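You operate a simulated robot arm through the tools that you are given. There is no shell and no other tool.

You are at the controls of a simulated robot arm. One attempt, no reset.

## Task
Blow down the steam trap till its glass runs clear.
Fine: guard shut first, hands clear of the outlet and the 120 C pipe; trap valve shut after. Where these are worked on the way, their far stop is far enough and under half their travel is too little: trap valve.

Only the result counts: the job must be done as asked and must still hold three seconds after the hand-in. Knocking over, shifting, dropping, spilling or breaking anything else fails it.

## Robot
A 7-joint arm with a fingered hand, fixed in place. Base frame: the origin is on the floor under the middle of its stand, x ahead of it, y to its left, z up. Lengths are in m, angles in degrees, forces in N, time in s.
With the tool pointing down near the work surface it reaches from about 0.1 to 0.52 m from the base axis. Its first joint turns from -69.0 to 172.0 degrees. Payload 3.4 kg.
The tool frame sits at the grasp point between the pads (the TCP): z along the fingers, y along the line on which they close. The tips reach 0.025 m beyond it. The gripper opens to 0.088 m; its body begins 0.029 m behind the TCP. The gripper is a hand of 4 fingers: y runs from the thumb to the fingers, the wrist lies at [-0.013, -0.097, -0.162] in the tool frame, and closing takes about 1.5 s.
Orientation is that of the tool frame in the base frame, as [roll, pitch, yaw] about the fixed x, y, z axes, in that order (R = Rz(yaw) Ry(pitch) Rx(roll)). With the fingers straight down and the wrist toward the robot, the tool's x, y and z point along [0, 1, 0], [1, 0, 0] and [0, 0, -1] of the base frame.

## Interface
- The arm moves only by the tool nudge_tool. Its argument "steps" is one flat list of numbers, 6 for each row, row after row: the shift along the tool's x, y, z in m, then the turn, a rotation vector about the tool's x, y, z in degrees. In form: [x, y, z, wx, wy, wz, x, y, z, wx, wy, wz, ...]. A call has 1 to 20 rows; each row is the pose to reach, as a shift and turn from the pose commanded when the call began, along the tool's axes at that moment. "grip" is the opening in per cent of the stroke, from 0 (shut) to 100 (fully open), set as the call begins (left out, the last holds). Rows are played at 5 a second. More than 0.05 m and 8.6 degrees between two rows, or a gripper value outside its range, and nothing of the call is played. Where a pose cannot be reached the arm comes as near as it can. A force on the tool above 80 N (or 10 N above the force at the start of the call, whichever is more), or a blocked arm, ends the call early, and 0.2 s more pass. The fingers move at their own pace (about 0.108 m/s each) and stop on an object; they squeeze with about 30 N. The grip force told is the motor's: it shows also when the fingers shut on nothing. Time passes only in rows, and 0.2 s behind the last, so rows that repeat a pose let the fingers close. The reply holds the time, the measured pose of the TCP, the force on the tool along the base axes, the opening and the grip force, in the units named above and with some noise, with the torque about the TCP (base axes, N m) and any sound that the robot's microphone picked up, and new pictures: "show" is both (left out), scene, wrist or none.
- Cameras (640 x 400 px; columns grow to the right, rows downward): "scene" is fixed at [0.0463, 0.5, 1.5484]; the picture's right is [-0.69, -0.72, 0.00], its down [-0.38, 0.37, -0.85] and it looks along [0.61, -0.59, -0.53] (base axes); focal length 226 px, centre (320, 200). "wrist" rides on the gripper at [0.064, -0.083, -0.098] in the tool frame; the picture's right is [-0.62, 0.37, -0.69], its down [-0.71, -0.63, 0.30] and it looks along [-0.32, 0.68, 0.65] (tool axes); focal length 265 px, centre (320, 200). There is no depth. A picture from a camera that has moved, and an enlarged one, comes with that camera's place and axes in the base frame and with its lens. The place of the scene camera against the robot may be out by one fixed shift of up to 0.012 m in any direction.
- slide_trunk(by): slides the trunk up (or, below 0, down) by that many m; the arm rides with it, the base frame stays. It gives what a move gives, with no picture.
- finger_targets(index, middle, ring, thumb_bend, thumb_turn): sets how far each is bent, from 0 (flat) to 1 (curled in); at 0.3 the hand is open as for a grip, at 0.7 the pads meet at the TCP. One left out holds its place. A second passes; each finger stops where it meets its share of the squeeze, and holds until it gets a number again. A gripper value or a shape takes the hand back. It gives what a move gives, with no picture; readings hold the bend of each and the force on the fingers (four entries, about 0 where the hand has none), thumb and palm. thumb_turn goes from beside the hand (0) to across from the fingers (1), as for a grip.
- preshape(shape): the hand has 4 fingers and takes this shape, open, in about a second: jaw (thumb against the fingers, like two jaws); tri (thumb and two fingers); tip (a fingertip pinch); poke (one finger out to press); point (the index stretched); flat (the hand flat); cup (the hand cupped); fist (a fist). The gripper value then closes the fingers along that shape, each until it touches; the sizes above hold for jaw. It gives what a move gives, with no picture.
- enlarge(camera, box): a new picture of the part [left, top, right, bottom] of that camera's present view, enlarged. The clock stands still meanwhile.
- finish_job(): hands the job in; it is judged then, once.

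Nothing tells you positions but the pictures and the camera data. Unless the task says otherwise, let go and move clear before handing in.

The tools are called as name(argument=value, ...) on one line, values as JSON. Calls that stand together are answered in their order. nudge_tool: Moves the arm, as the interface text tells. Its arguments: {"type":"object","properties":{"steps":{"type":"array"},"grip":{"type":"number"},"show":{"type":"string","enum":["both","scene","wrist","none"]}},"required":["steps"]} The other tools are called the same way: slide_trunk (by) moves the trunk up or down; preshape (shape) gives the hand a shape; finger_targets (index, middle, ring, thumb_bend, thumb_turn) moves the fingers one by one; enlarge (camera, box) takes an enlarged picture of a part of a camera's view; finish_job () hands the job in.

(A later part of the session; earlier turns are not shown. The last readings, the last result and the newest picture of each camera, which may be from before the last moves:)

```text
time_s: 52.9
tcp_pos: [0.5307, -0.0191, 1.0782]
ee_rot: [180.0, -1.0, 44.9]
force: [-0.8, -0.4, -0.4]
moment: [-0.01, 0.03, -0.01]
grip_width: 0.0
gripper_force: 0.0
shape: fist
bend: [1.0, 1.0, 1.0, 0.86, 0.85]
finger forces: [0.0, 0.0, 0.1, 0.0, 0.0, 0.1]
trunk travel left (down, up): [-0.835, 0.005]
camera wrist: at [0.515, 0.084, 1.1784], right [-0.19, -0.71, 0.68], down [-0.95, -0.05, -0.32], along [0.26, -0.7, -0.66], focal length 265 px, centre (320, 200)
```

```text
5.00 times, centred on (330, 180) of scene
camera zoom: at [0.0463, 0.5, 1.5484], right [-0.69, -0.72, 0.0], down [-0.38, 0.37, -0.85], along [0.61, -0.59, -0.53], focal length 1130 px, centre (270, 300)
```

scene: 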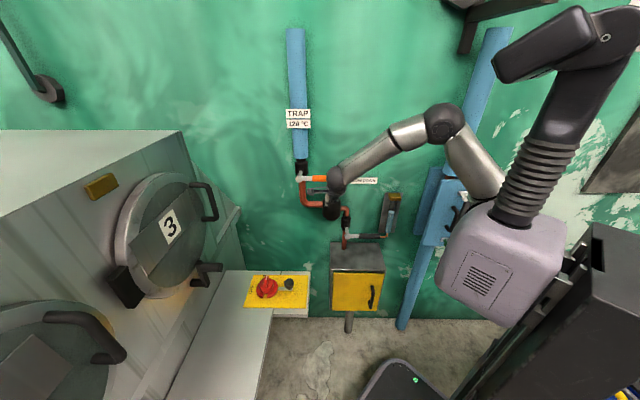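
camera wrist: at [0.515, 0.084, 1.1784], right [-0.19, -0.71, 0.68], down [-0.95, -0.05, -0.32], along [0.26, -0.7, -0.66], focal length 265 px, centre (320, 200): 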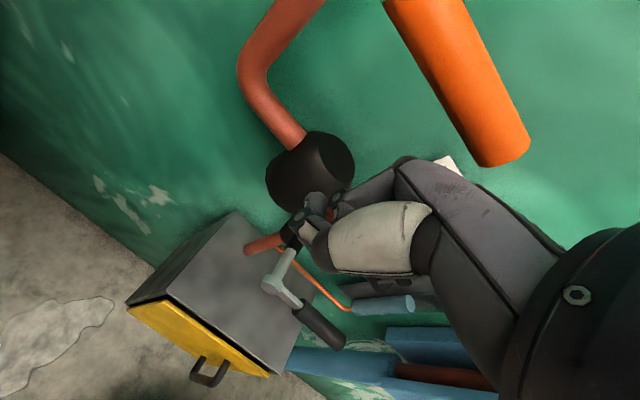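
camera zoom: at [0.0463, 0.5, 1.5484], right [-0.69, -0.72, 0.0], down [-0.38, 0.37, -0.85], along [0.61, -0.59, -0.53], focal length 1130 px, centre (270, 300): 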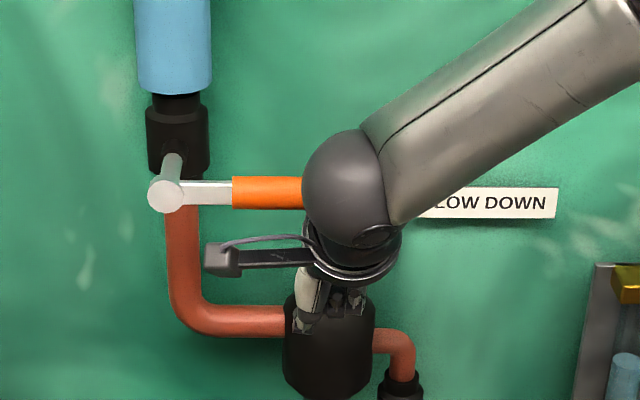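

I need the knuckles about 2.5 cm further in and a little lower so the ridge passes beneath the grip. Small moves now.

nudge_tool(steps=[0, 0, 0.012, 0, 0, 0, 0, 0.005, 0.022, 0, 0, 0, 0, 0.015, 0.022, 0, 0, 0, 0, 0.026, 0.022, 0, 0, 0, 0, 0.026, 0.022, 0, 0, 0], show="both")

enlarge(camera="wrist", box=[280, 0, 600, 220])

```text
time_s: 54.1
tcp_pos: [0.5529, -0.0474, 1.0584]
ee_rot: [-178.1, -2.7, 42.8]
force: [-0.4, -0.8, -0.2]
moment: [0.06, 0.0, 0.0]
grip_width: 0.0
gripper_force: 0.0
shape: fist
bend: [1.0, 1.0, 1.0, 0.86, 0.85]
finger forces: [0.0, 0.1, 0.1, 0.0, 0.0, 0.0]
trunk travel left (down, up): [-0.835, 0.005]
camera wrist: at [0.5403, 0.0523, 1.1632], right [-0.21, -0.73, 0.65], down [-0.95, -0.01, -0.32], along [0.24, -0.68, -0.69], focal length 265 px, centre (320, 200)
```

scene: 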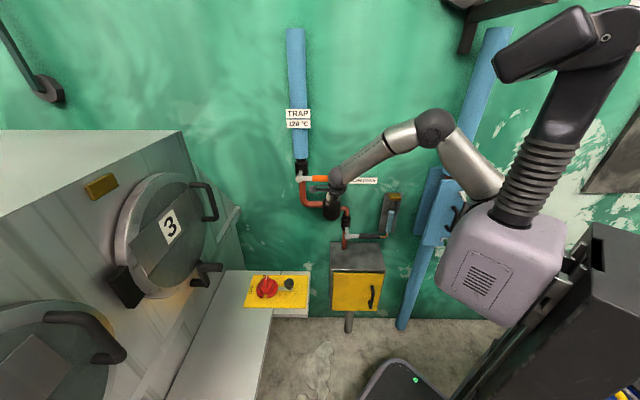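
wrist: 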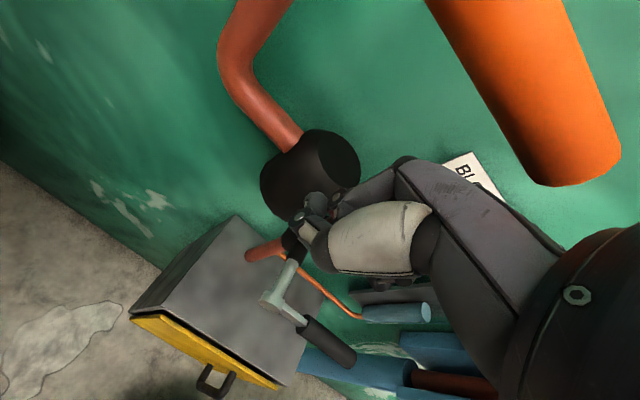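

```text
1.82 times, centred on (440, 110) of wrist
camera zoom: at [0.5403, 0.0523, 1.1632], right [-0.21, -0.73, 0.65], down [-0.95, -0.01, -0.32], along [0.24, -0.68, -0.69], focal length 483 px, centre (102, 364)
```

zoom: 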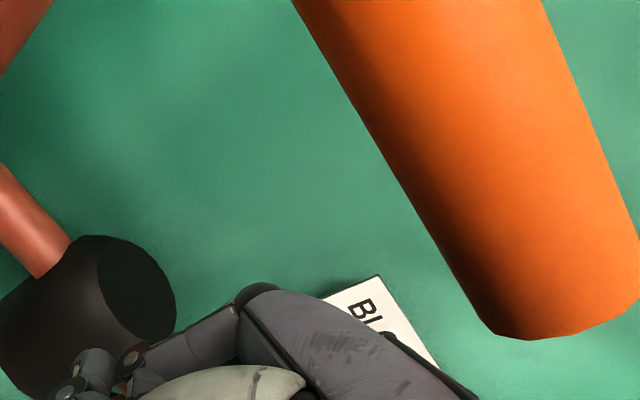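

The knuckle ridge is now under the grip. I'll lift slowly and watch the force.

nudge_tool(steps=[0, 0, -0.006, 0, 0, 0, 0, 0, -0.012, 0, 0, 0, 0, 0, -0.018, 0, 0, 0, 0, 0, -0.024, 0, 0, 0], show="both")

enlarge(camera="scene", box=[280, 140, 380, 220])

```text
time_s: 55.1
tcp_pos: [0.5499, -0.0527, 1.0756]
ee_rot: [-177.8, -2.0, 42.5]
force: [0.4, 0.0, -0.5]
moment: [-0.01, 0.01, 0.01]
grip_width: 0.0001
gripper_force: 0.0
shape: fist
bend: [1.0, 1.0, 1.0, 0.86, 0.85]
finger forces: [0.1, 0.0, 0.0, 0.0, 0.0, 0.0]
trunk travel left (down, up): [-0.835, 0.005]
camera wrist: at [0.5397, 0.0473, 1.1802], right [-0.21, -0.73, 0.66], down [-0.95, 0.0, -0.3], along [0.22, -0.69, -0.69], focal length 265 px, centre (320, 200)
```

scene: 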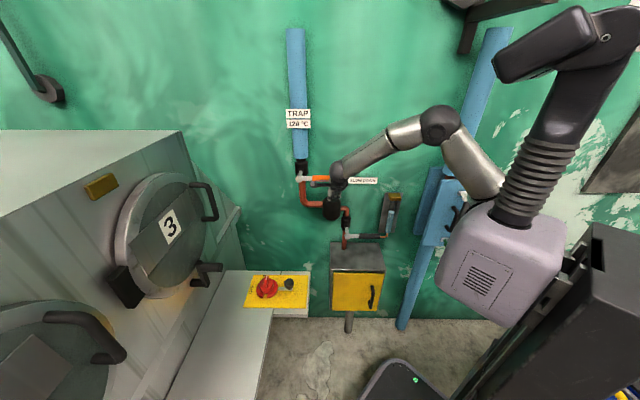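
wrist: 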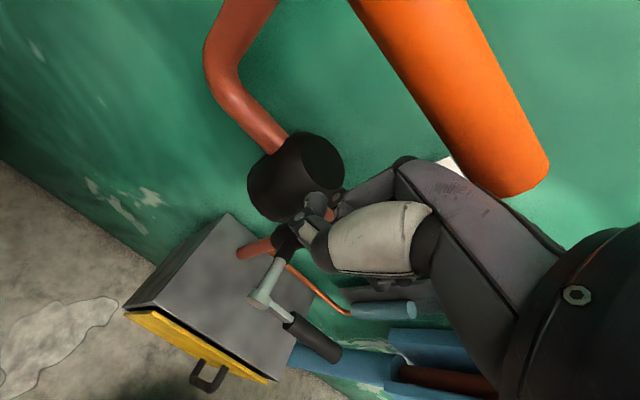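

```text
5.00 times, centred on (330, 180) of scene
camera zoom: at [0.0463, 0.5, 1.5484], right [-0.69, -0.72, 0.0], down [-0.38, 0.37, -0.85], along [0.61, -0.59, -0.53], focal length 1130 px, centre (270, 300)
```

zoom: 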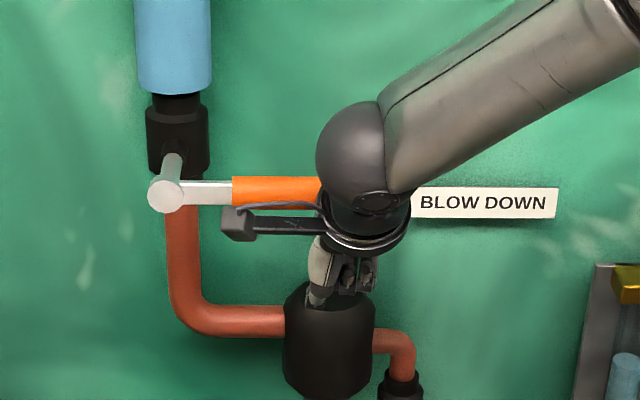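

No contact yet; continuing to lift, easing a touch to the left so the index knuckle stays under the grip.

nudge_tool(steps=[0.003, 0, -0.006, 0, 0, 0, 0.006, 0, -0.012, 0, 0, 0, 0.009, 0, -0.018, 0, 0, 0, 0.01, 0, -0.024, 0, 0, 0], show="both")

enlarge(camera="scene", box=[280, 140, 380, 220])

```text
time_s: 56.1
tcp_pos: [0.556, -0.0468, 1.101]
ee_rot: [-177.7, -2.1, 42.6]
force: [-5.4, -1.3, -3.4]
moment: [0.11, -0.31, -0.05]
grip_width: 0.0001
gripper_force: 0.1
shape: fist
bend: [1.0, 1.0, 1.0, 0.86, 0.85]
finger forces: [0.0, 0.1, 0.1, 0.0, 0.0, 5.3]
trunk travel left (down, up): [-0.835, 0.005]
camera wrist: at [0.5463, 0.0534, 1.2055], right [-0.21, -0.73, 0.65], down [-0.95, 0.0, -0.31], along [0.22, -0.69, -0.69], focal length 265 px, centre (320, 200)
```

scene: 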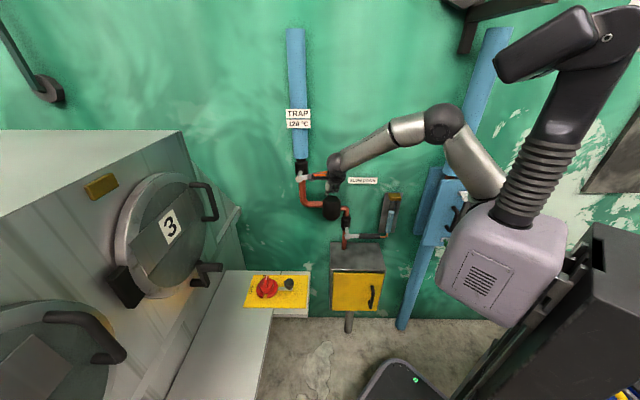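
wrist: 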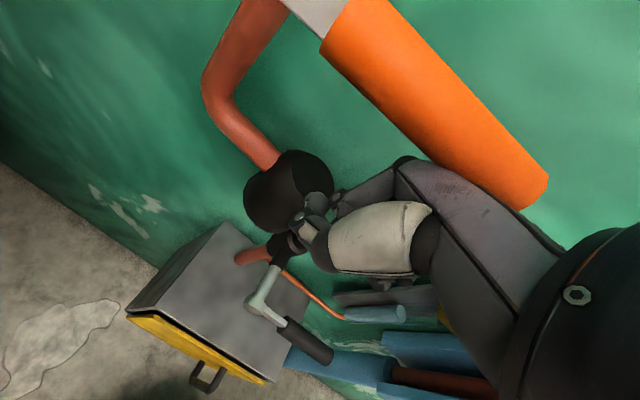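

```text
5.00 times, centred on (330, 180) of scene
camera zoom: at [0.0463, 0.5, 1.5484], right [-0.69, -0.72, 0.0], down [-0.38, 0.37, -0.85], along [0.61, -0.59, -0.53], focal length 1130 px, centre (270, 300)
```

zoom: 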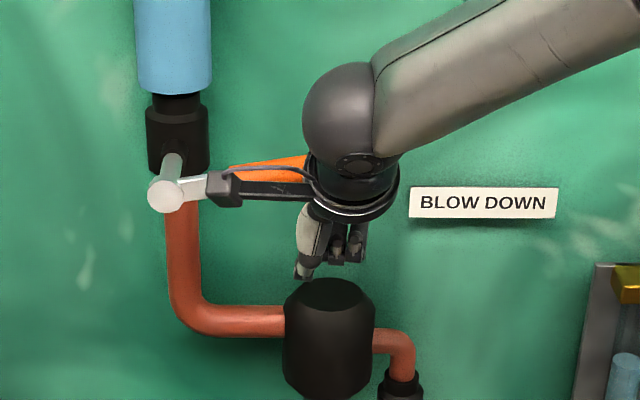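

The orange lever is rising with little resistance, now about 10° up. I'll continue along its arc to around 45°.

nudge_tool(steps=[0.0, 0, -0.012, 0, 0, 0, 0.002, 0, -0.024, 0, 0, 0, 0.005, 0, -0.036, 0, 0, 0, 0.01, 0, -0.047, 0, 0, 0, 0.017, 0, -0.057, 0, 0, 0], show="both")

enlarge(camera="scene", box=[280, 130, 380, 210])

```text
time_s: 57.3
tcp_pos: [0.5689, -0.0334, 1.163]
ee_rot: [-178.1, -2.4, 43.3]
force: [-0.5, -1.6, -3.1]
moment: [0.1, 0.01, -0.05]
grip_width: 0.0
gripper_force: 0.1
shape: fist
bend: [1.0, 1.0, 1.0, 0.86, 0.85]
finger forces: [0.0, 0.1, 0.0, 0.0, 0.0, 2.8]
trunk travel left (down, up): [-0.835, 0.005]
camera wrist: at [0.5565, 0.0672, 1.2671], right [-0.2, -0.73, 0.65], down [-0.95, -0.02, -0.31], along [0.24, -0.69, -0.69], focal length 265 px, centre (320, 200)
```

scene: 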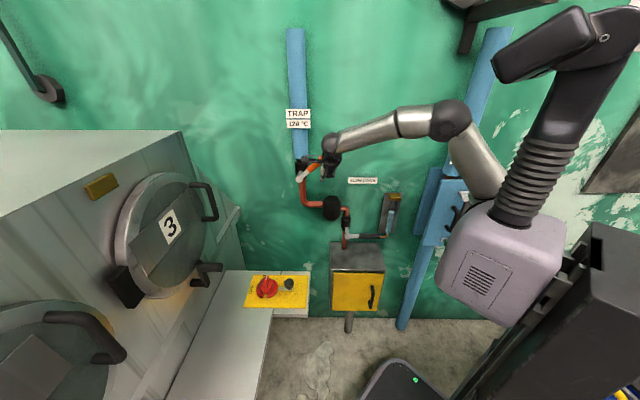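
wrist: 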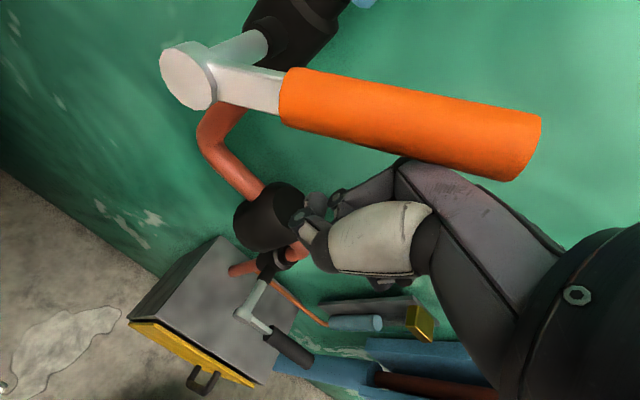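

```text
5.00 times, centred on (330, 170) of scene
camera zoom: at [0.0463, 0.5, 1.5484], right [-0.69, -0.72, 0.0], down [-0.38, 0.37, -0.85], along [0.61, -0.59, -0.53], focal length 1130 px, centre (270, 350)
```

zoom: 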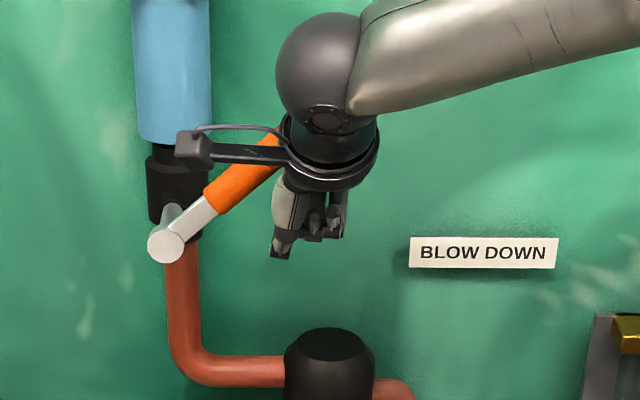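

The lever is about 48° up. I'll continue gently to near its far stop, drawing the hand slightly away from the pipe as I go.

nudge_tool(steps=[0.008, -0.002, -0.008, 0, 0, 0, 0.0166, -0.004, -0.0146, 0, 0, 0, 0.024, -0.006, -0.0195, 0, 0, 0, 0.0316, -0.008, -0.024, 0, 0, 0], show="both")

enlarge(camera="scene", box=[280, 130, 380, 210])

```text
time_s: 58.5
tcp_pos: [0.5883, -0.0099, 1.1975]
ee_rot: [-178.1, -3.5, 42.8]
force: [-2.2, 0.4, 0.6]
moment: [0.01, -0.11, -0.05]
grip_width: 0.0001
gripper_force: 0.0
shape: fist
bend: [1.0, 1.0, 1.0, 0.86, 0.85]
finger forces: [0.0, 0.1, 0.0, 0.0, 0.0, 1.3]
trunk travel left (down, up): [-0.835, 0.005]
stopped in row 4: the arm was blocked; the commanded pose is now the measured one
camera wrist: at [0.5742, 0.0891, 1.3024], right [-0.22, -0.74, 0.64], down [-0.95, 0.0, -0.33], along [0.24, -0.68, -0.69], focal length 265 px, centre (320, 200)
```

scene: 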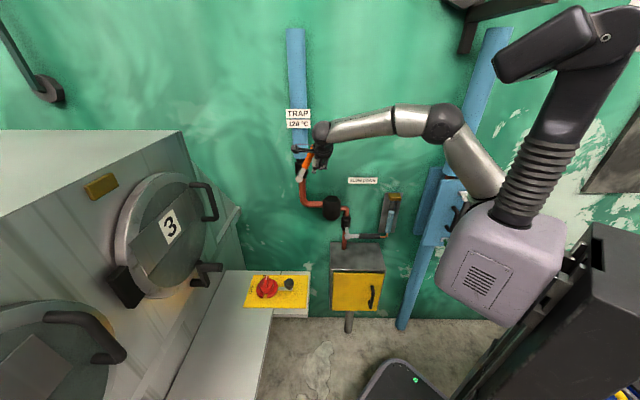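
wrist: 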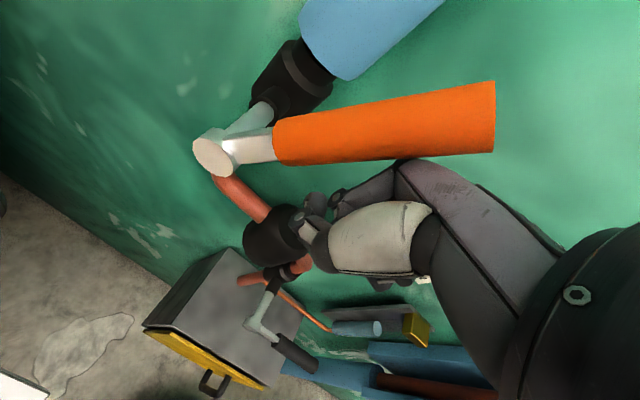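

```text
5.00 times, centred on (330, 170) of scene
camera zoom: at [0.0463, 0.5, 1.5484], right [-0.69, -0.72, 0.0], down [-0.38, 0.37, -0.85], along [0.61, -0.59, -0.53], focal length 1130 px, centre (270, 350)
```

zoom: 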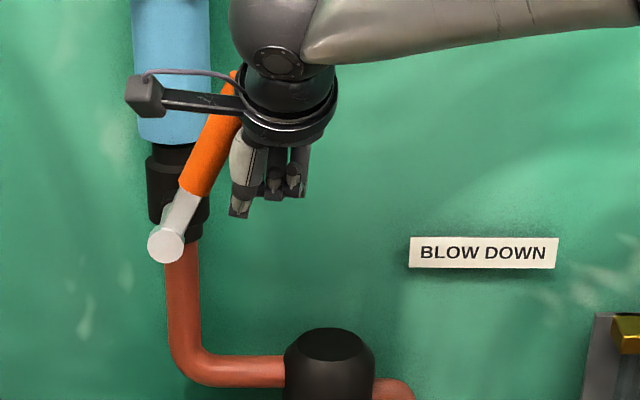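

The arm has reached its limit with the lever at about 70°. Turning the fist to the left in place brings the knuckle corner further over and should take the lever to its stop.

nudge_tool(steps=[0, 0, 0, 0, 0, -7, 0, 0, 0, 0, 0, -14, 0, 0, 0, 0, 0, -21, 0, 0, 0, 0, 0, -28, 0, 0, 0, 0, 0, -34], show="both")

enlarge(camera="scene", box=[280, 130, 380, 210])

```text
time_s: 59.7
tcp_pos: [0.5863, -0.007, 1.1965]
ee_rot: [179.6, -3.8, 77.3]
force: [-2.2, -1.1, -0.6]
moment: [0.1, -0.05, -0.03]
grip_width: 0.0
gripper_force: 0.0
shape: fist
bend: [1.0, 1.0, 1.0, 0.86, 0.85]
finger forces: [2.1, 0.0, 0.0, 0.0, 0.0, 0.0]
trunk travel left (down, up): [-0.835, 0.005]
camera wrist: at [0.5158, 0.0684, 1.2982], right [0.21, -0.73, 0.65], down [-0.76, -0.54, -0.36], along [0.61, -0.43, -0.67], focal length 265 px, centre (320, 200)
```

scene: 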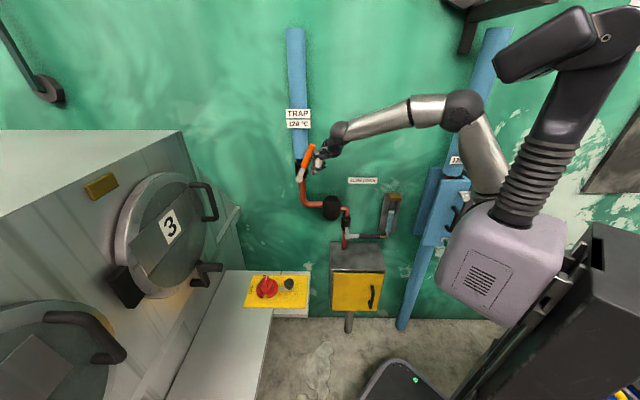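
wrist: 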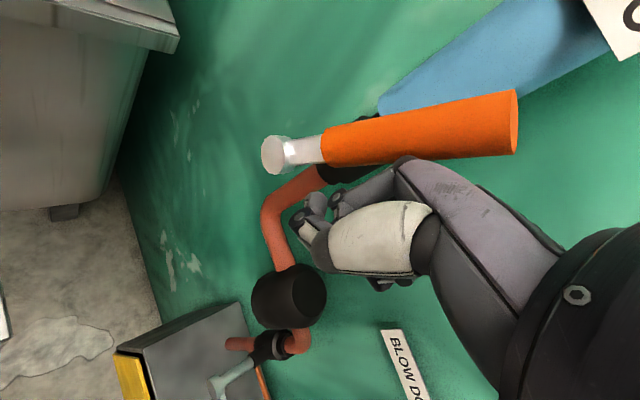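

```text
5.00 times, centred on (330, 170) of scene
camera zoom: at [0.0463, 0.5, 1.5484], right [-0.69, -0.72, 0.0], down [-0.38, 0.37, -0.85], along [0.61, -0.59, -0.53], focal length 1130 px, centre (270, 350)
```

zoom: 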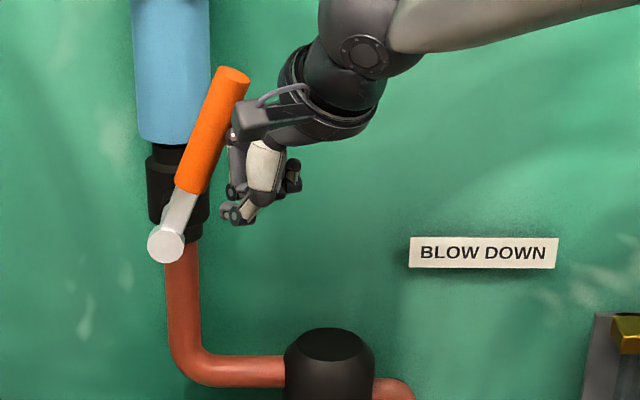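

The lever is at about 72° and the arm has slack again. I'll push a little further left in small steps until it meets its stop.

nudge_tool(steps=[0.0051, 0.0031, -0.001, 0, 0, 0, 0.0103, 0.0062, -0.002, 0, 0, 0, 0.0154, 0.0094, -0.003, 0, 0, 0, 0.0206, 0.0125, -0.003, 0, 0, 0], show="both")

enlarge(camera="scene", box=[280, 130, 380, 210])

```text
time_s: 60.7
tcp_pos: [0.6011, 0.0084, 1.2026]
ee_rot: [179.3, -3.6, 77.2]
force: [-3.0, -1.5, 2.2]
moment: [0.06, -0.28, -0.02]
grip_width: 0.0
gripper_force: 0.0
shape: fist
bend: [1.0, 1.0, 1.0, 0.86, 0.85]
finger forces: [3.4, 0.0, 0.0, 0.0, 0.0, 0.0]
trunk travel left (down, up): [-0.835, 0.005]
camera wrist: at [0.5309, 0.0851, 1.3043], right [0.21, -0.73, 0.66], down [-0.76, -0.54, -0.36], along [0.61, -0.43, -0.67], focal length 265 px, centre (320, 200)
```

scene: 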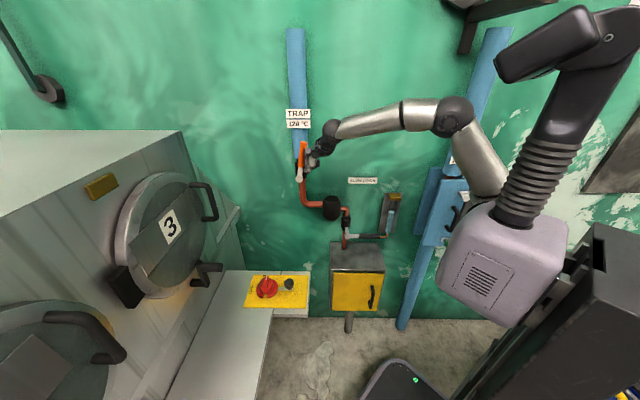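
wrist: 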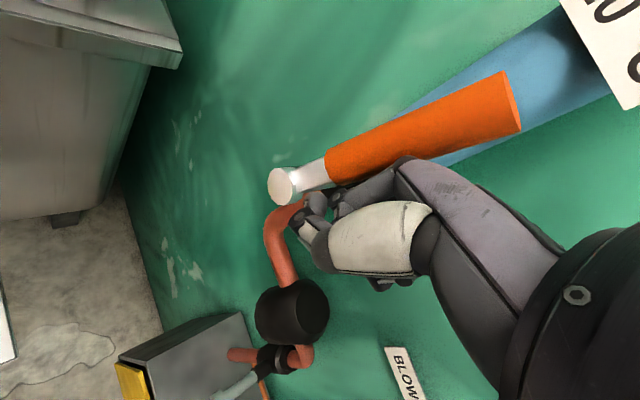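

```text
5.00 times, centred on (330, 170) of scene
camera zoom: at [0.0463, 0.5, 1.5484], right [-0.69, -0.72, 0.0], down [-0.38, 0.37, -0.85], along [0.61, -0.59, -0.53], focal length 1130 px, centre (270, 350)
```

zoom: 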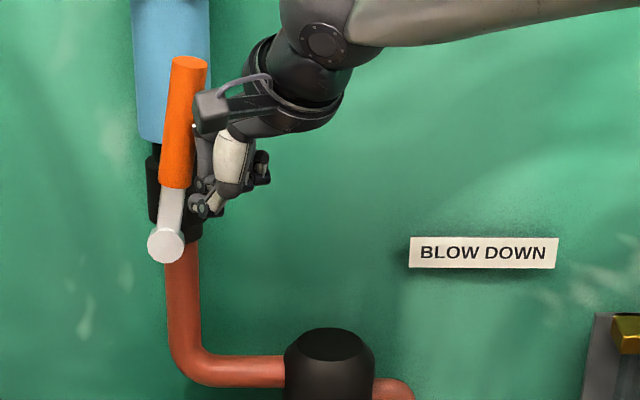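

The lever is now at about 84°, nearly upright. One more small push to find the stop.

nudge_tool(steps=[0.0034, 0.0021, 0, 0, 0, 0, 0.0068, 0.0042, 0, 0, 0, 0, 0.0094, 0.0057, 0, 0, 0, 0], show="none")

enlarge(camera="scene", box=[280, 130, 380, 210])

```text
time_s: 61.5
tcp_pos: [0.6091, 0.0164, 1.2028]
ee_rot: [179.5, -3.7, 77.2]
force: [-4.9, -0.9, 3.4]
moment: [0.05, -0.3, -0.05]
grip_width: 0.0
gripper_force: 0.0
shape: fist
bend: [1.0, 1.0, 1.0, 0.86, 0.85]
finger forces: [4.4, 0.0, 0.1, 0.0, 0.0, 0.0]
trunk travel left (down, up): [-0.835, 0.005]
```

```text
5.00 times, centred on (330, 170) of scene
camera zoom: at [0.0463, 0.5, 1.5484], right [-0.69, -0.72, 0.0], down [-0.38, 0.37, -0.85], along [0.61, -0.59, -0.53], focal length 1130 px, centre (270, 350)
```

zoom: 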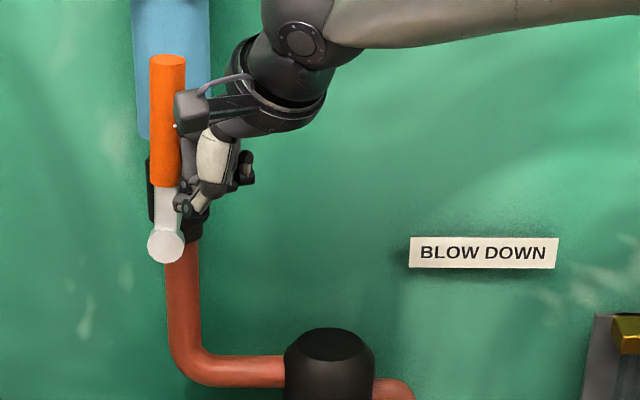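

The trap valve lever now stands upright along its pipe. I'll withdraw sideways and back without disturbing it.

nudge_tool(steps=[-0.0129, -0.0078, 0, 0, 0, 0, -0.0257, -0.0156, 0, 0, 0, 0, -0.0101, -0.0412, 0, 0, 0, 0, 0.0055, -0.067, 0, 0, 0, 0, 0.021, -0.0925, 0, 0, 0, 0, 0.0366, -0.1181, 0, 0, 0, 0], show="both")

enlarge(camera="scene", box=[280, 130, 440, 250])

```text
time_s: 62.9
tcp_pos: [0.5052, 0.0747, 1.2069]
ee_rot: [179.9, -4.9, 76.6]
force: [-0.4, -0.6, 0.8]
moment: [0.01, 0.01, -0.01]
grip_width: 0.0001
gripper_force: 0.1
shape: fist
bend: [1.0, 1.0, 1.0, 0.86, 0.85]
finger forces: [0.1, 0.0, 0.1, 0.1, 0.0, 0.0]
trunk travel left (down, up): [-0.835, 0.005]
camera wrist: at [0.4349, 0.1498, 1.3097], right [0.2, -0.74, 0.64], down [-0.77, -0.52, -0.36], along [0.6, -0.42, -0.68], focal length 265 px, centre (320, 200)
```

scene: 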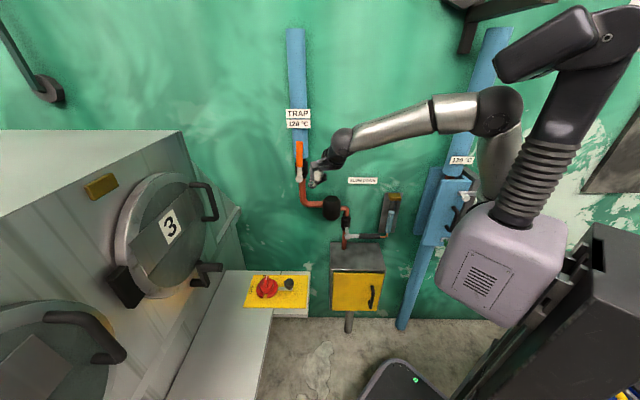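
wrist: 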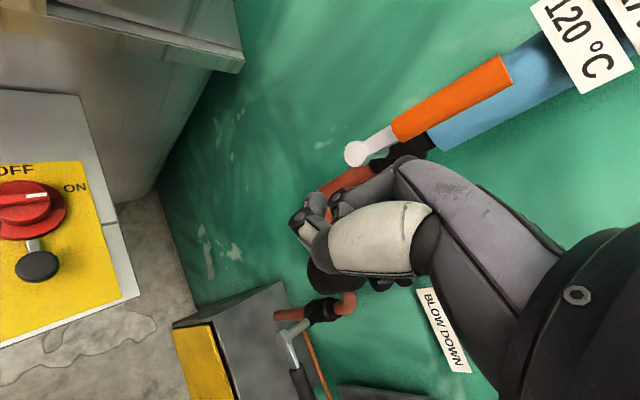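

```text
3.33 times, centred on (360, 190) of scene
camera zoom: at [0.0463, 0.5, 1.5484], right [-0.69, -0.72, 0.0], down [-0.38, 0.37, -0.85], along [0.61, -0.59, -0.53], focal length 754 px, centre (187, 233)
```

zoom: 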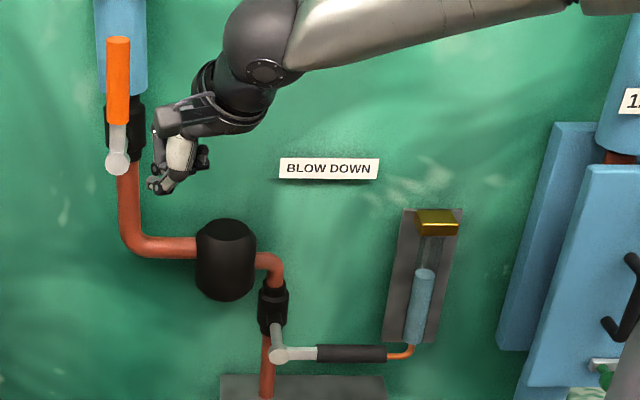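

The orange lever stays upright. Now I'll carry the fist over to the black lever, turning to face the wall again, and lower the trunk to its height.

nudge_tool(steps=[-0.0372, -0.0157, 0, 0, 0, 5.2, -0.0744, -0.0314, 0, 0, 0, 10.4, -0.1116, -0.0471, 0, 0, 0, 15.6, -0.1488, -0.0627, 0, 0, 0, 20.8, -0.186, -0.0784, 0, 0, 0, 26, -0.2231, -0.0941, 0, 0, 0, 31, -0.2231, -0.0941, 0, 0, 0, 31], show="none")

slide_trunk(by=-0.25)

nudge_tool(steps=[0, 0, 0, 0, 0, 0], show="both")

```text
time_s: 64.5
tcp_pos: [0.3657, -0.1168, 1.1862]
ee_rot: [-178.6, -3.3, 46.1]
force: [0.6, -0.5, 0.1]
moment: [-0.01, 0.03, -0.03]
grip_width: 0.0002
gripper_force: 0.0
shape: fist
bend: [1.0, 1.0, 1.0, 0.86, 0.85]
finger forces: [0.0, 0.0, 0.0, 0.0, 0.0, 0.0]
trunk travel left (down, up): [-0.835, 0.005]
```

```text
time_s: 67.1
tcp_pos: [0.3655, -0.1179, 0.9356]
ee_rot: [-178.5, -3.3, 46.0]
force: [-0.1, 0.1, 0.5]
moment: [-0.01, 0.0, 0.0]
grip_width: 0.0
gripper_force: 0.0
shape: fist
bend: [1.0, 1.0, 1.0, 0.86, 0.85]
finger forces: [0.1, 0.0, 0.0, 0.1, 0.1, 0.0]
trunk travel left (down, up): [-0.585, 0.255]
```

```text
time_s: 67.5
tcp_pos: [0.3668, -0.117, 0.9361]
ee_rot: [-178.4, -3.2, 46.1]
force: [0.3, 0.0, -0.5]
moment: [-0.02, -0.03, -0.03]
grip_width: 0.0001
gripper_force: 0.0
shape: fist
bend: [1.0, 1.0, 1.0, 0.86, 0.85]
finger forces: [0.1, 0.1, 0.1, 0.0, 0.1, 0.0]
trunk travel left (down, up): [-0.585, 0.255]
camera wrist: at [0.3472, -0.019, 1.0405], right [-0.18, -0.74, 0.65], down [-0.94, -0.06, -0.33], along [0.28, -0.67, -0.69], focal length 265 px, centre (320, 200)
```

scene: 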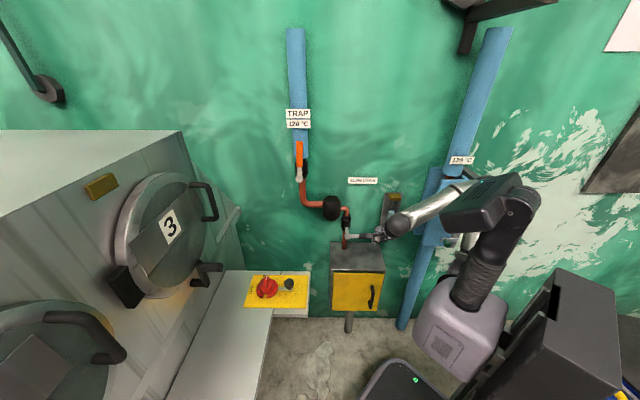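
wrist: 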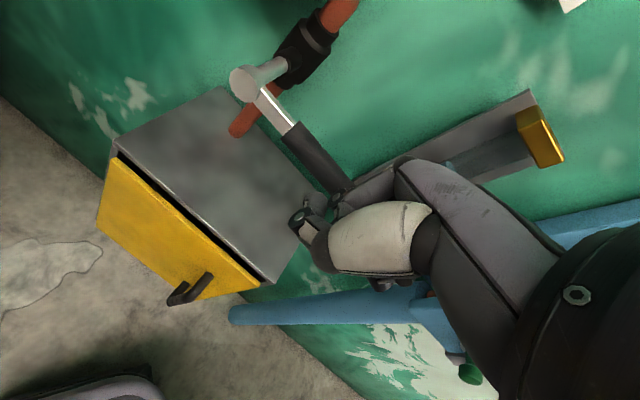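

The fist is in front of the black lever. I'll move forward above the grip, then press down along the same path as before.

nudge_tool(steps=[0, 0.01, -0.02, 0, 0, 0, -0.003, 0.05, -0.022, 0, 0, 0, -0.006, 0.095, -0.022, 0, 0, 0, -0.006, 0.097, -0.015, 0, 0, 0], show="both")

```text
time_s: 68.5
tcp_pos: [0.4305, -0.1916, 0.9493]
ee_rot: [-178.5, -3.3, 46.0]
force: [0.0, -0.8, 0.6]
moment: [0.0, -0.02, 0.0]
grip_width: 0.0001
gripper_force: 0.1
shape: fist
bend: [1.0, 1.0, 1.0, 0.86, 0.85]
finger forces: [0.0, 0.1, 0.1, 0.0, 0.0, 0.0]
trunk travel left (down, up): [-0.585, 0.255]
camera wrist: at [0.4133, -0.0923, 1.0544], right [-0.18, -0.74, 0.65], down [-0.94, -0.06, -0.33], along [0.28, -0.67, -0.69], focal length 265 px, centre (320, 200)
```

scene: 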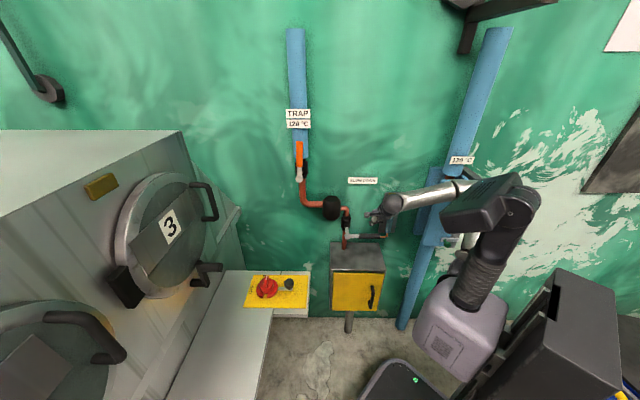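
wrist: 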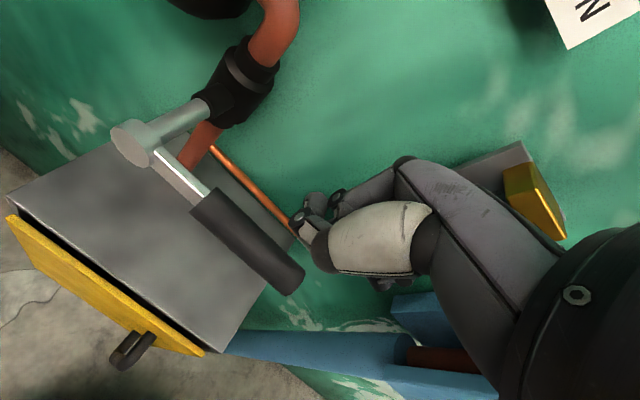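

nudge_tool(steps=[0, 0, 0.03, 0, 0, 0, 0, 0, 0.055, 0, 0, 0, 0, 0, 0.07, 0, 0, 0, 0, 0, 0.085, 0, 0, 0, 0, 0, 0.1, 0, 0, 0, 0.001, 0, 0.112, 0, 0, 0, 0.004, 0, 0.122, 0, 0, 0, 0.008, 0, 0.132, 0, 0, 0, 0.014, 0, 0.14, 0, 0, 0, 0.02, 0, 0.147, 0, 0, 0], show="both")

enlarge(camera="scene", box=[320, 170, 440, 260])

```text
time_s: 70.7
tcp_pos: [0.4476, -0.1681, 0.8024]
ee_rot: [-178.6, -3.4, 45.9]
force: [-0.4, -3.5, 7.8]
moment: [0.02, -0.17, -0.1]
grip_width: 0.0806
gripper_force: 0.0
shape: fist
bend: [1.0, 1.0, 1.0, 0.9, 0.85]
finger forces: [0.1, 0.0, 0.0, 0.0, 8.9, 0.1]
trunk travel left (down, up): [-0.585, 0.255]
camera wrist: at [0.4296, -0.0683, 0.9071], right [-0.18, -0.74, 0.65], down [-0.94, -0.06, -0.33], along [0.28, -0.67, -0.69], focal length 265 px, centre (320, 200)
```

scene: 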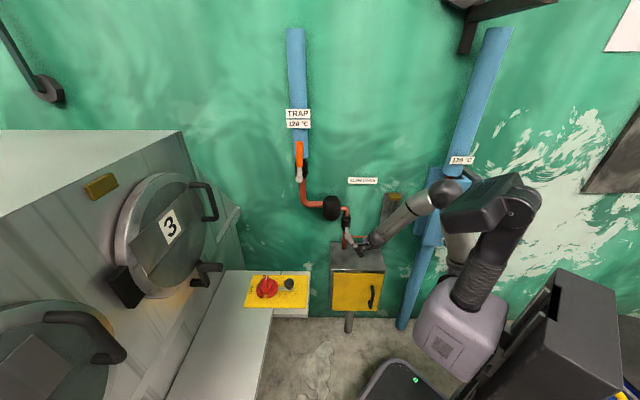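
wrist: 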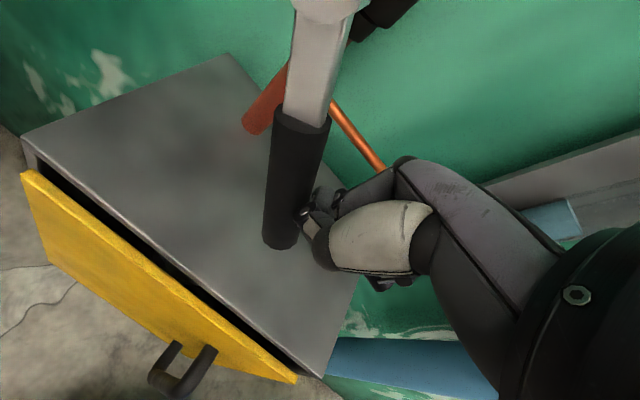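

```text
4.44 times, centred on (380, 215) of scene
camera zoom: at [0.0463, 0.5, 1.5484], right [-0.69, -0.72, 0.0], down [-0.38, 0.37, -0.85], along [0.61, -0.59, -0.53], focal length 1005 px, centre (53, 133)
```

zoom: 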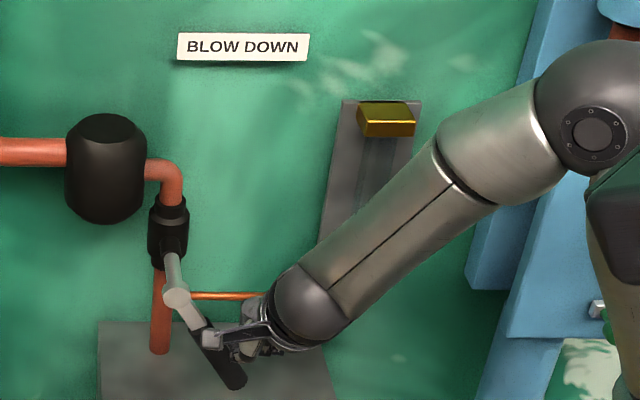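

The lever is held down at about 58° and the glass level has dropped. I'll keep holding and watch the glass.

nudge_tool(steps=[0, 0, 0, 0, 0, 0, 0, 0, 0, 0, 0, 0, 0, 0, 0, 0, 0, 0, 0, 0, 0, 0, 0, 0, 0, 0, 0, 0, 0, 0], show="none")

enlarge(camera="wrist", box=[440, 80, 640, 280])

enlarge(camera="scene", box=[360, 180, 420, 240])

```text
time_s: 71.9
tcp_pos: [0.4477, -0.1678, 0.8025]
ee_rot: [-178.5, -3.4, 46.2]
force: [-1.4, -4.7, 6.2]
moment: [0.02, -0.19, -0.13]
grip_width: 0.0806
gripper_force: 0.0
shape: fist
bend: [1.0, 1.0, 1.0, 0.9, 0.85]
finger forces: [0.0, 0.1, 0.1, 0.0, 9.5, 0.1]
trunk travel left (down, up): [-0.585, 0.255]
```

```text
2.00 times, centred on (540, 180) of wrist
camera zoom: at [0.4295, -0.0683, 0.9073], right [-0.18, -0.74, 0.65], down [-0.94, -0.06, -0.33], along [0.28, -0.67, -0.69], focal length 531 px, centre (-120, 240)
```

zoom: 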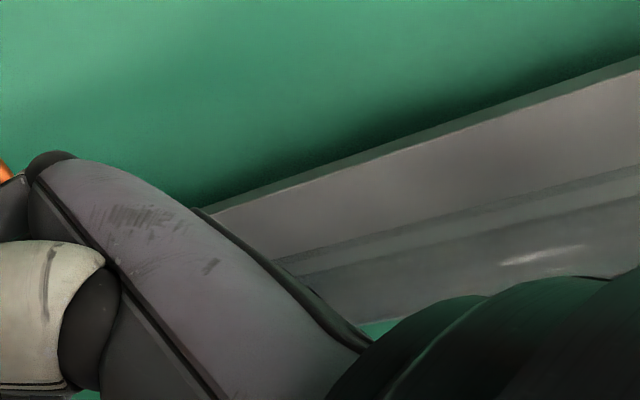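

```text
6.67 times, centred on (390, 210) of scene
camera zoom: at [0.0463, 0.5, 1.5484], right [-0.69, -0.72, 0.0], down [-0.38, 0.37, -0.85], along [0.61, -0.59, -0.53], focal length 1507 px, centre (-147, 133)
```

zoom: 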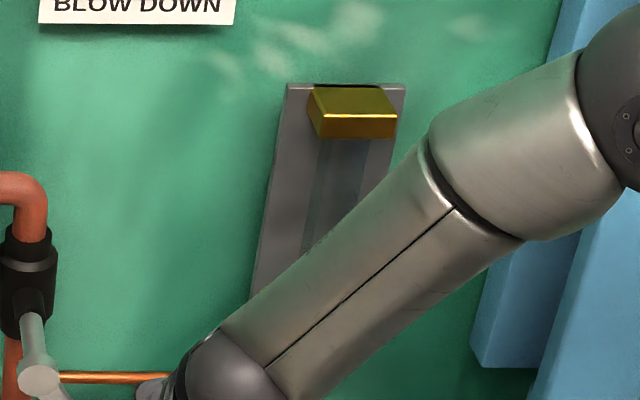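

The visible part of the glass looks clear already. I'll hold a little longer so the hidden bottom end clears too.

nudge_tool(steps=[0, 0, 0, 0, 0, 0, 0, 0, 0, 0, 0, 0, 0, 0, 0, 0, 0, 0, 0, 0, 0, 0, 0, 0, 0, 0, 0, 0, 0, 0, 0, 0, 0, 0, 0, 0, 0, 0, 0, 0, 0, 0], show="both")

```text
time_s: 73.5
tcp_pos: [0.4484, -0.1676, 0.8037]
ee_rot: [-178.6, -3.4, 46.1]
force: [-2.1, -5.4, 6.3]
moment: [0.03, -0.16, -0.09]
grip_width: 0.0804
gripper_force: 0.0
shape: fist
bend: [1.0, 1.0, 1.0, 0.9, 0.85]
finger forces: [0.1, 0.0, 0.0, 0.0, 9.6, 0.1]
trunk travel left (down, up): [-0.585, 0.255]
camera wrist: at [0.4295, -0.0683, 0.9073], right [-0.18, -0.74, 0.65], down [-0.94, -0.06, -0.33], along [0.28, -0.67, -0.69], focal length 265 px, centre (320, 200)
```

scene: 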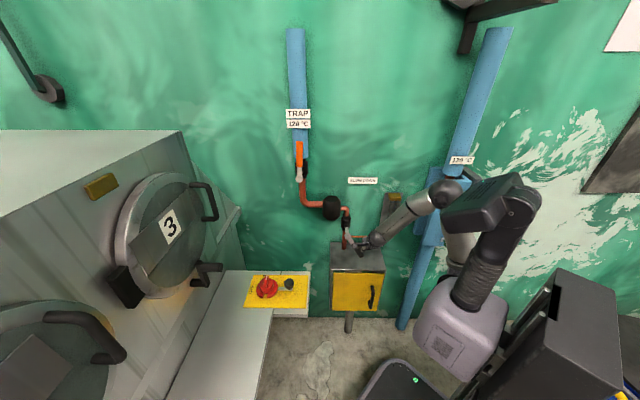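
wrist: 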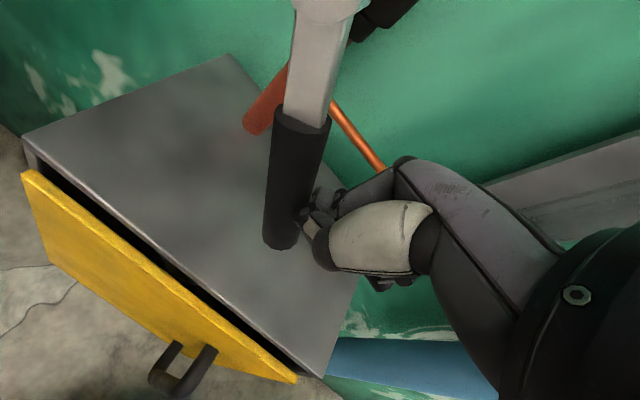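

I'll hold a moment more, then ease up so the sprung lever returns under control, and check the whole glass.

nudge_tool(steps=[0, 0, 0, 0, 0, 0, 0, 0, 0, 0, 0, 0, 0, 0, 0, 0, 0, 0, 0, 0, 0, 0, 0, 0, 0, 0, 0, 0, 0, 0, 0, 0, 0, 0, 0, 0, -0.006, 0, -0.008, 0, 0, 0, -0.012, 0, -0.016, 0, 0, 0, -0.017, 0, -0.03, 0, 0, 0, -0.02, 0, -0.045, 0, 0, 0, -0.02, 0, -0.06, 0, 0, 0, -0.02, 0, -0.075, 0, 0, 0, -0.02, 0, -0.09, 0, 0, 0, -0.02, 0, -0.105, 0, 0, 0, -0.02, 0, -0.125, 0, 0, 0, -0.02, 0, -0.145, 0, 0, 0], show="both")

enlarge(camera="scene", box=[320, 170, 440, 260])

enlarge(camera="wrist", box=[380, 80, 640, 280])

```text
time_s: 76.9
tcp_pos: [0.4313, -0.1897, 0.9467]
ee_rot: [-178.5, -3.3, 46.2]
force: [0.0, 0.4, -0.1]
moment: [0.02, -0.02, 0.02]
grip_width: 0.0
gripper_force: 0.0
shape: fist
bend: [1.0, 1.0, 1.0, 0.86, 0.85]
finger forces: [0.1, 0.0, 0.1, 0.0, 0.0, 0.1]
trunk travel left (down, up): [-0.585, 0.255]
camera wrist: at [0.4136, -0.0909, 1.0514], right [-0.18, -0.74, 0.65], down [-0.94, -0.06, -0.33], along [0.28, -0.67, -0.69], focal length 265 px, centre (320, 200)
```

scene: 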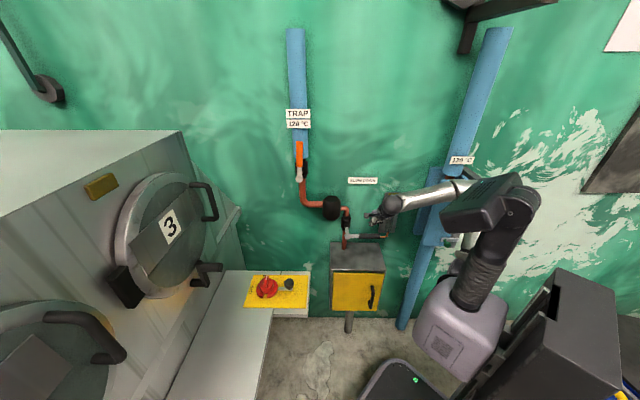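
wrist: 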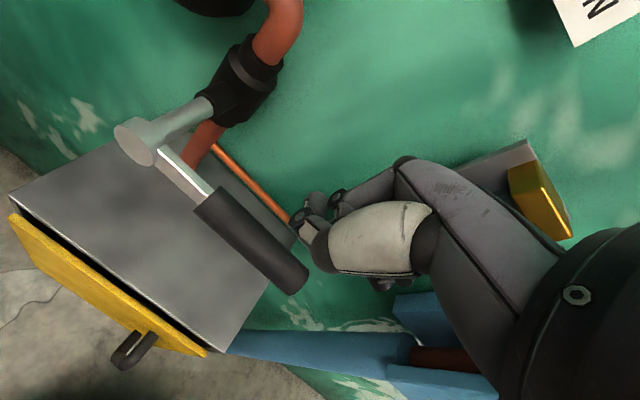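

```text
4.44 times, centred on (380, 215) of scene
camera zoom: at [0.0463, 0.5, 1.5484], right [-0.69, -0.72, 0.0], down [-0.38, 0.37, -0.85], along [0.61, -0.59, -0.53], focal length 1005 px, centre (53, 133)
```

zoom: 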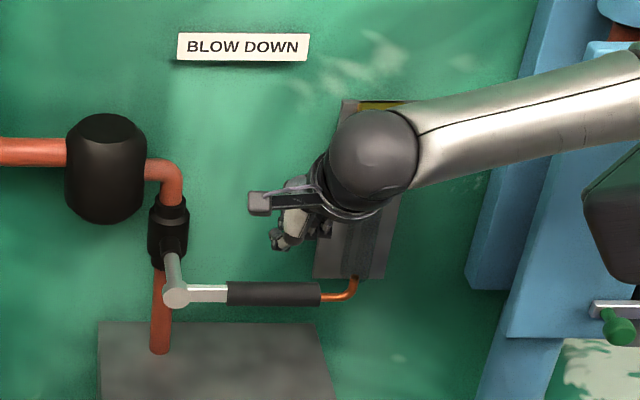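

```text
2.00 times, centred on (510, 180) of wrist
camera zoom: at [0.4136, -0.0909, 1.0514], right [-0.18, -0.74, 0.65], down [-0.94, -0.06, -0.33], along [0.28, -0.67, -0.69], focal length 531 px, centre (-60, 240)
```

zoom: 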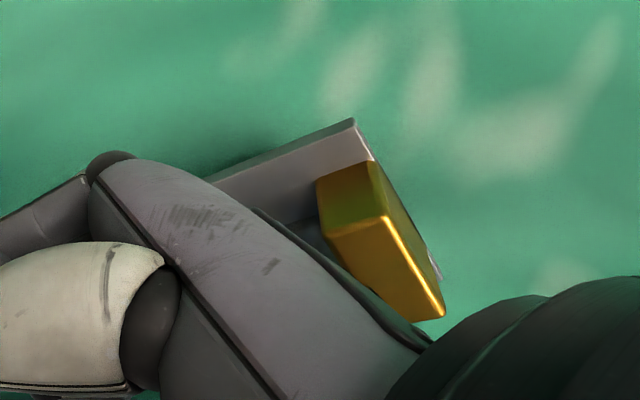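

The black lever is back level and the lower end of the glass shows no water. I'll back away to confirm the whole glass and the guard.

nudge_tool(steps=[0.0, -0.04, -0.005, 0, 0, 0, 0.02, -0.08, -0.01, 0, 0, 0, 0.06, -0.11, -0.01, 0, 0, 0, 0.1, -0.13, -0.01, 0, 0, 0, 0.14, -0.13, -0.01, 0, 0, 0, 0.14, -0.13, -0.01, 0, 0, 0], show="both")

enlarge(camera="scene", box=[320, 170, 440, 260])

```text
time_s: 78.3
tcp_pos: [0.4353, -0.0041, 0.9676]
ee_rot: [-176.4, -4.0, 45.6]
force: [-0.2, -0.9, 0.0]
moment: [0.0, -0.01, 0.01]
grip_width: 0.0002
gripper_force: 0.1
shape: fist
bend: [1.0, 1.0, 1.0, 0.86, 0.85]
finger forces: [0.0, 0.1, 0.0, 0.0, 0.0, 0.0]
trunk travel left (down, up): [-0.585, 0.255]
camera wrist: at [0.4183, 0.0921, 1.0765], right [-0.17, -0.76, 0.62], down [-0.95, -0.04, -0.31], along [0.27, -0.65, -0.72], focal length 265 px, centre (320, 200)
```

scene: 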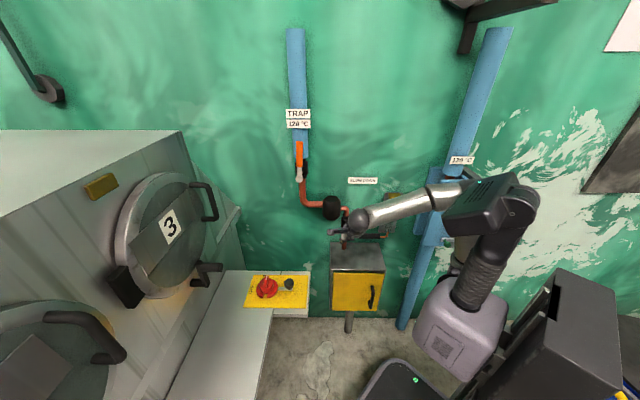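
wrist: 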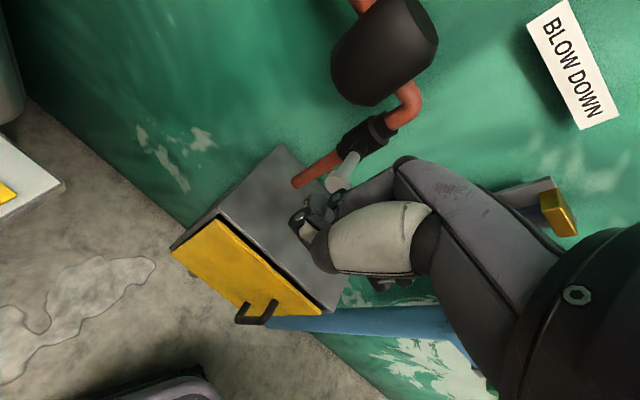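

```text
4.44 times, centred on (380, 215) of scene
camera zoom: at [0.0463, 0.5, 1.5484], right [-0.69, -0.72, 0.0], down [-0.38, 0.37, -0.85], along [0.61, -0.59, -0.53], focal length 1005 px, centre (53, 133)
```

zoom: 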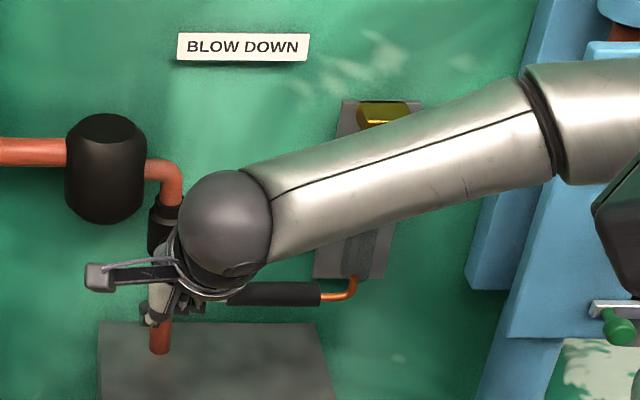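

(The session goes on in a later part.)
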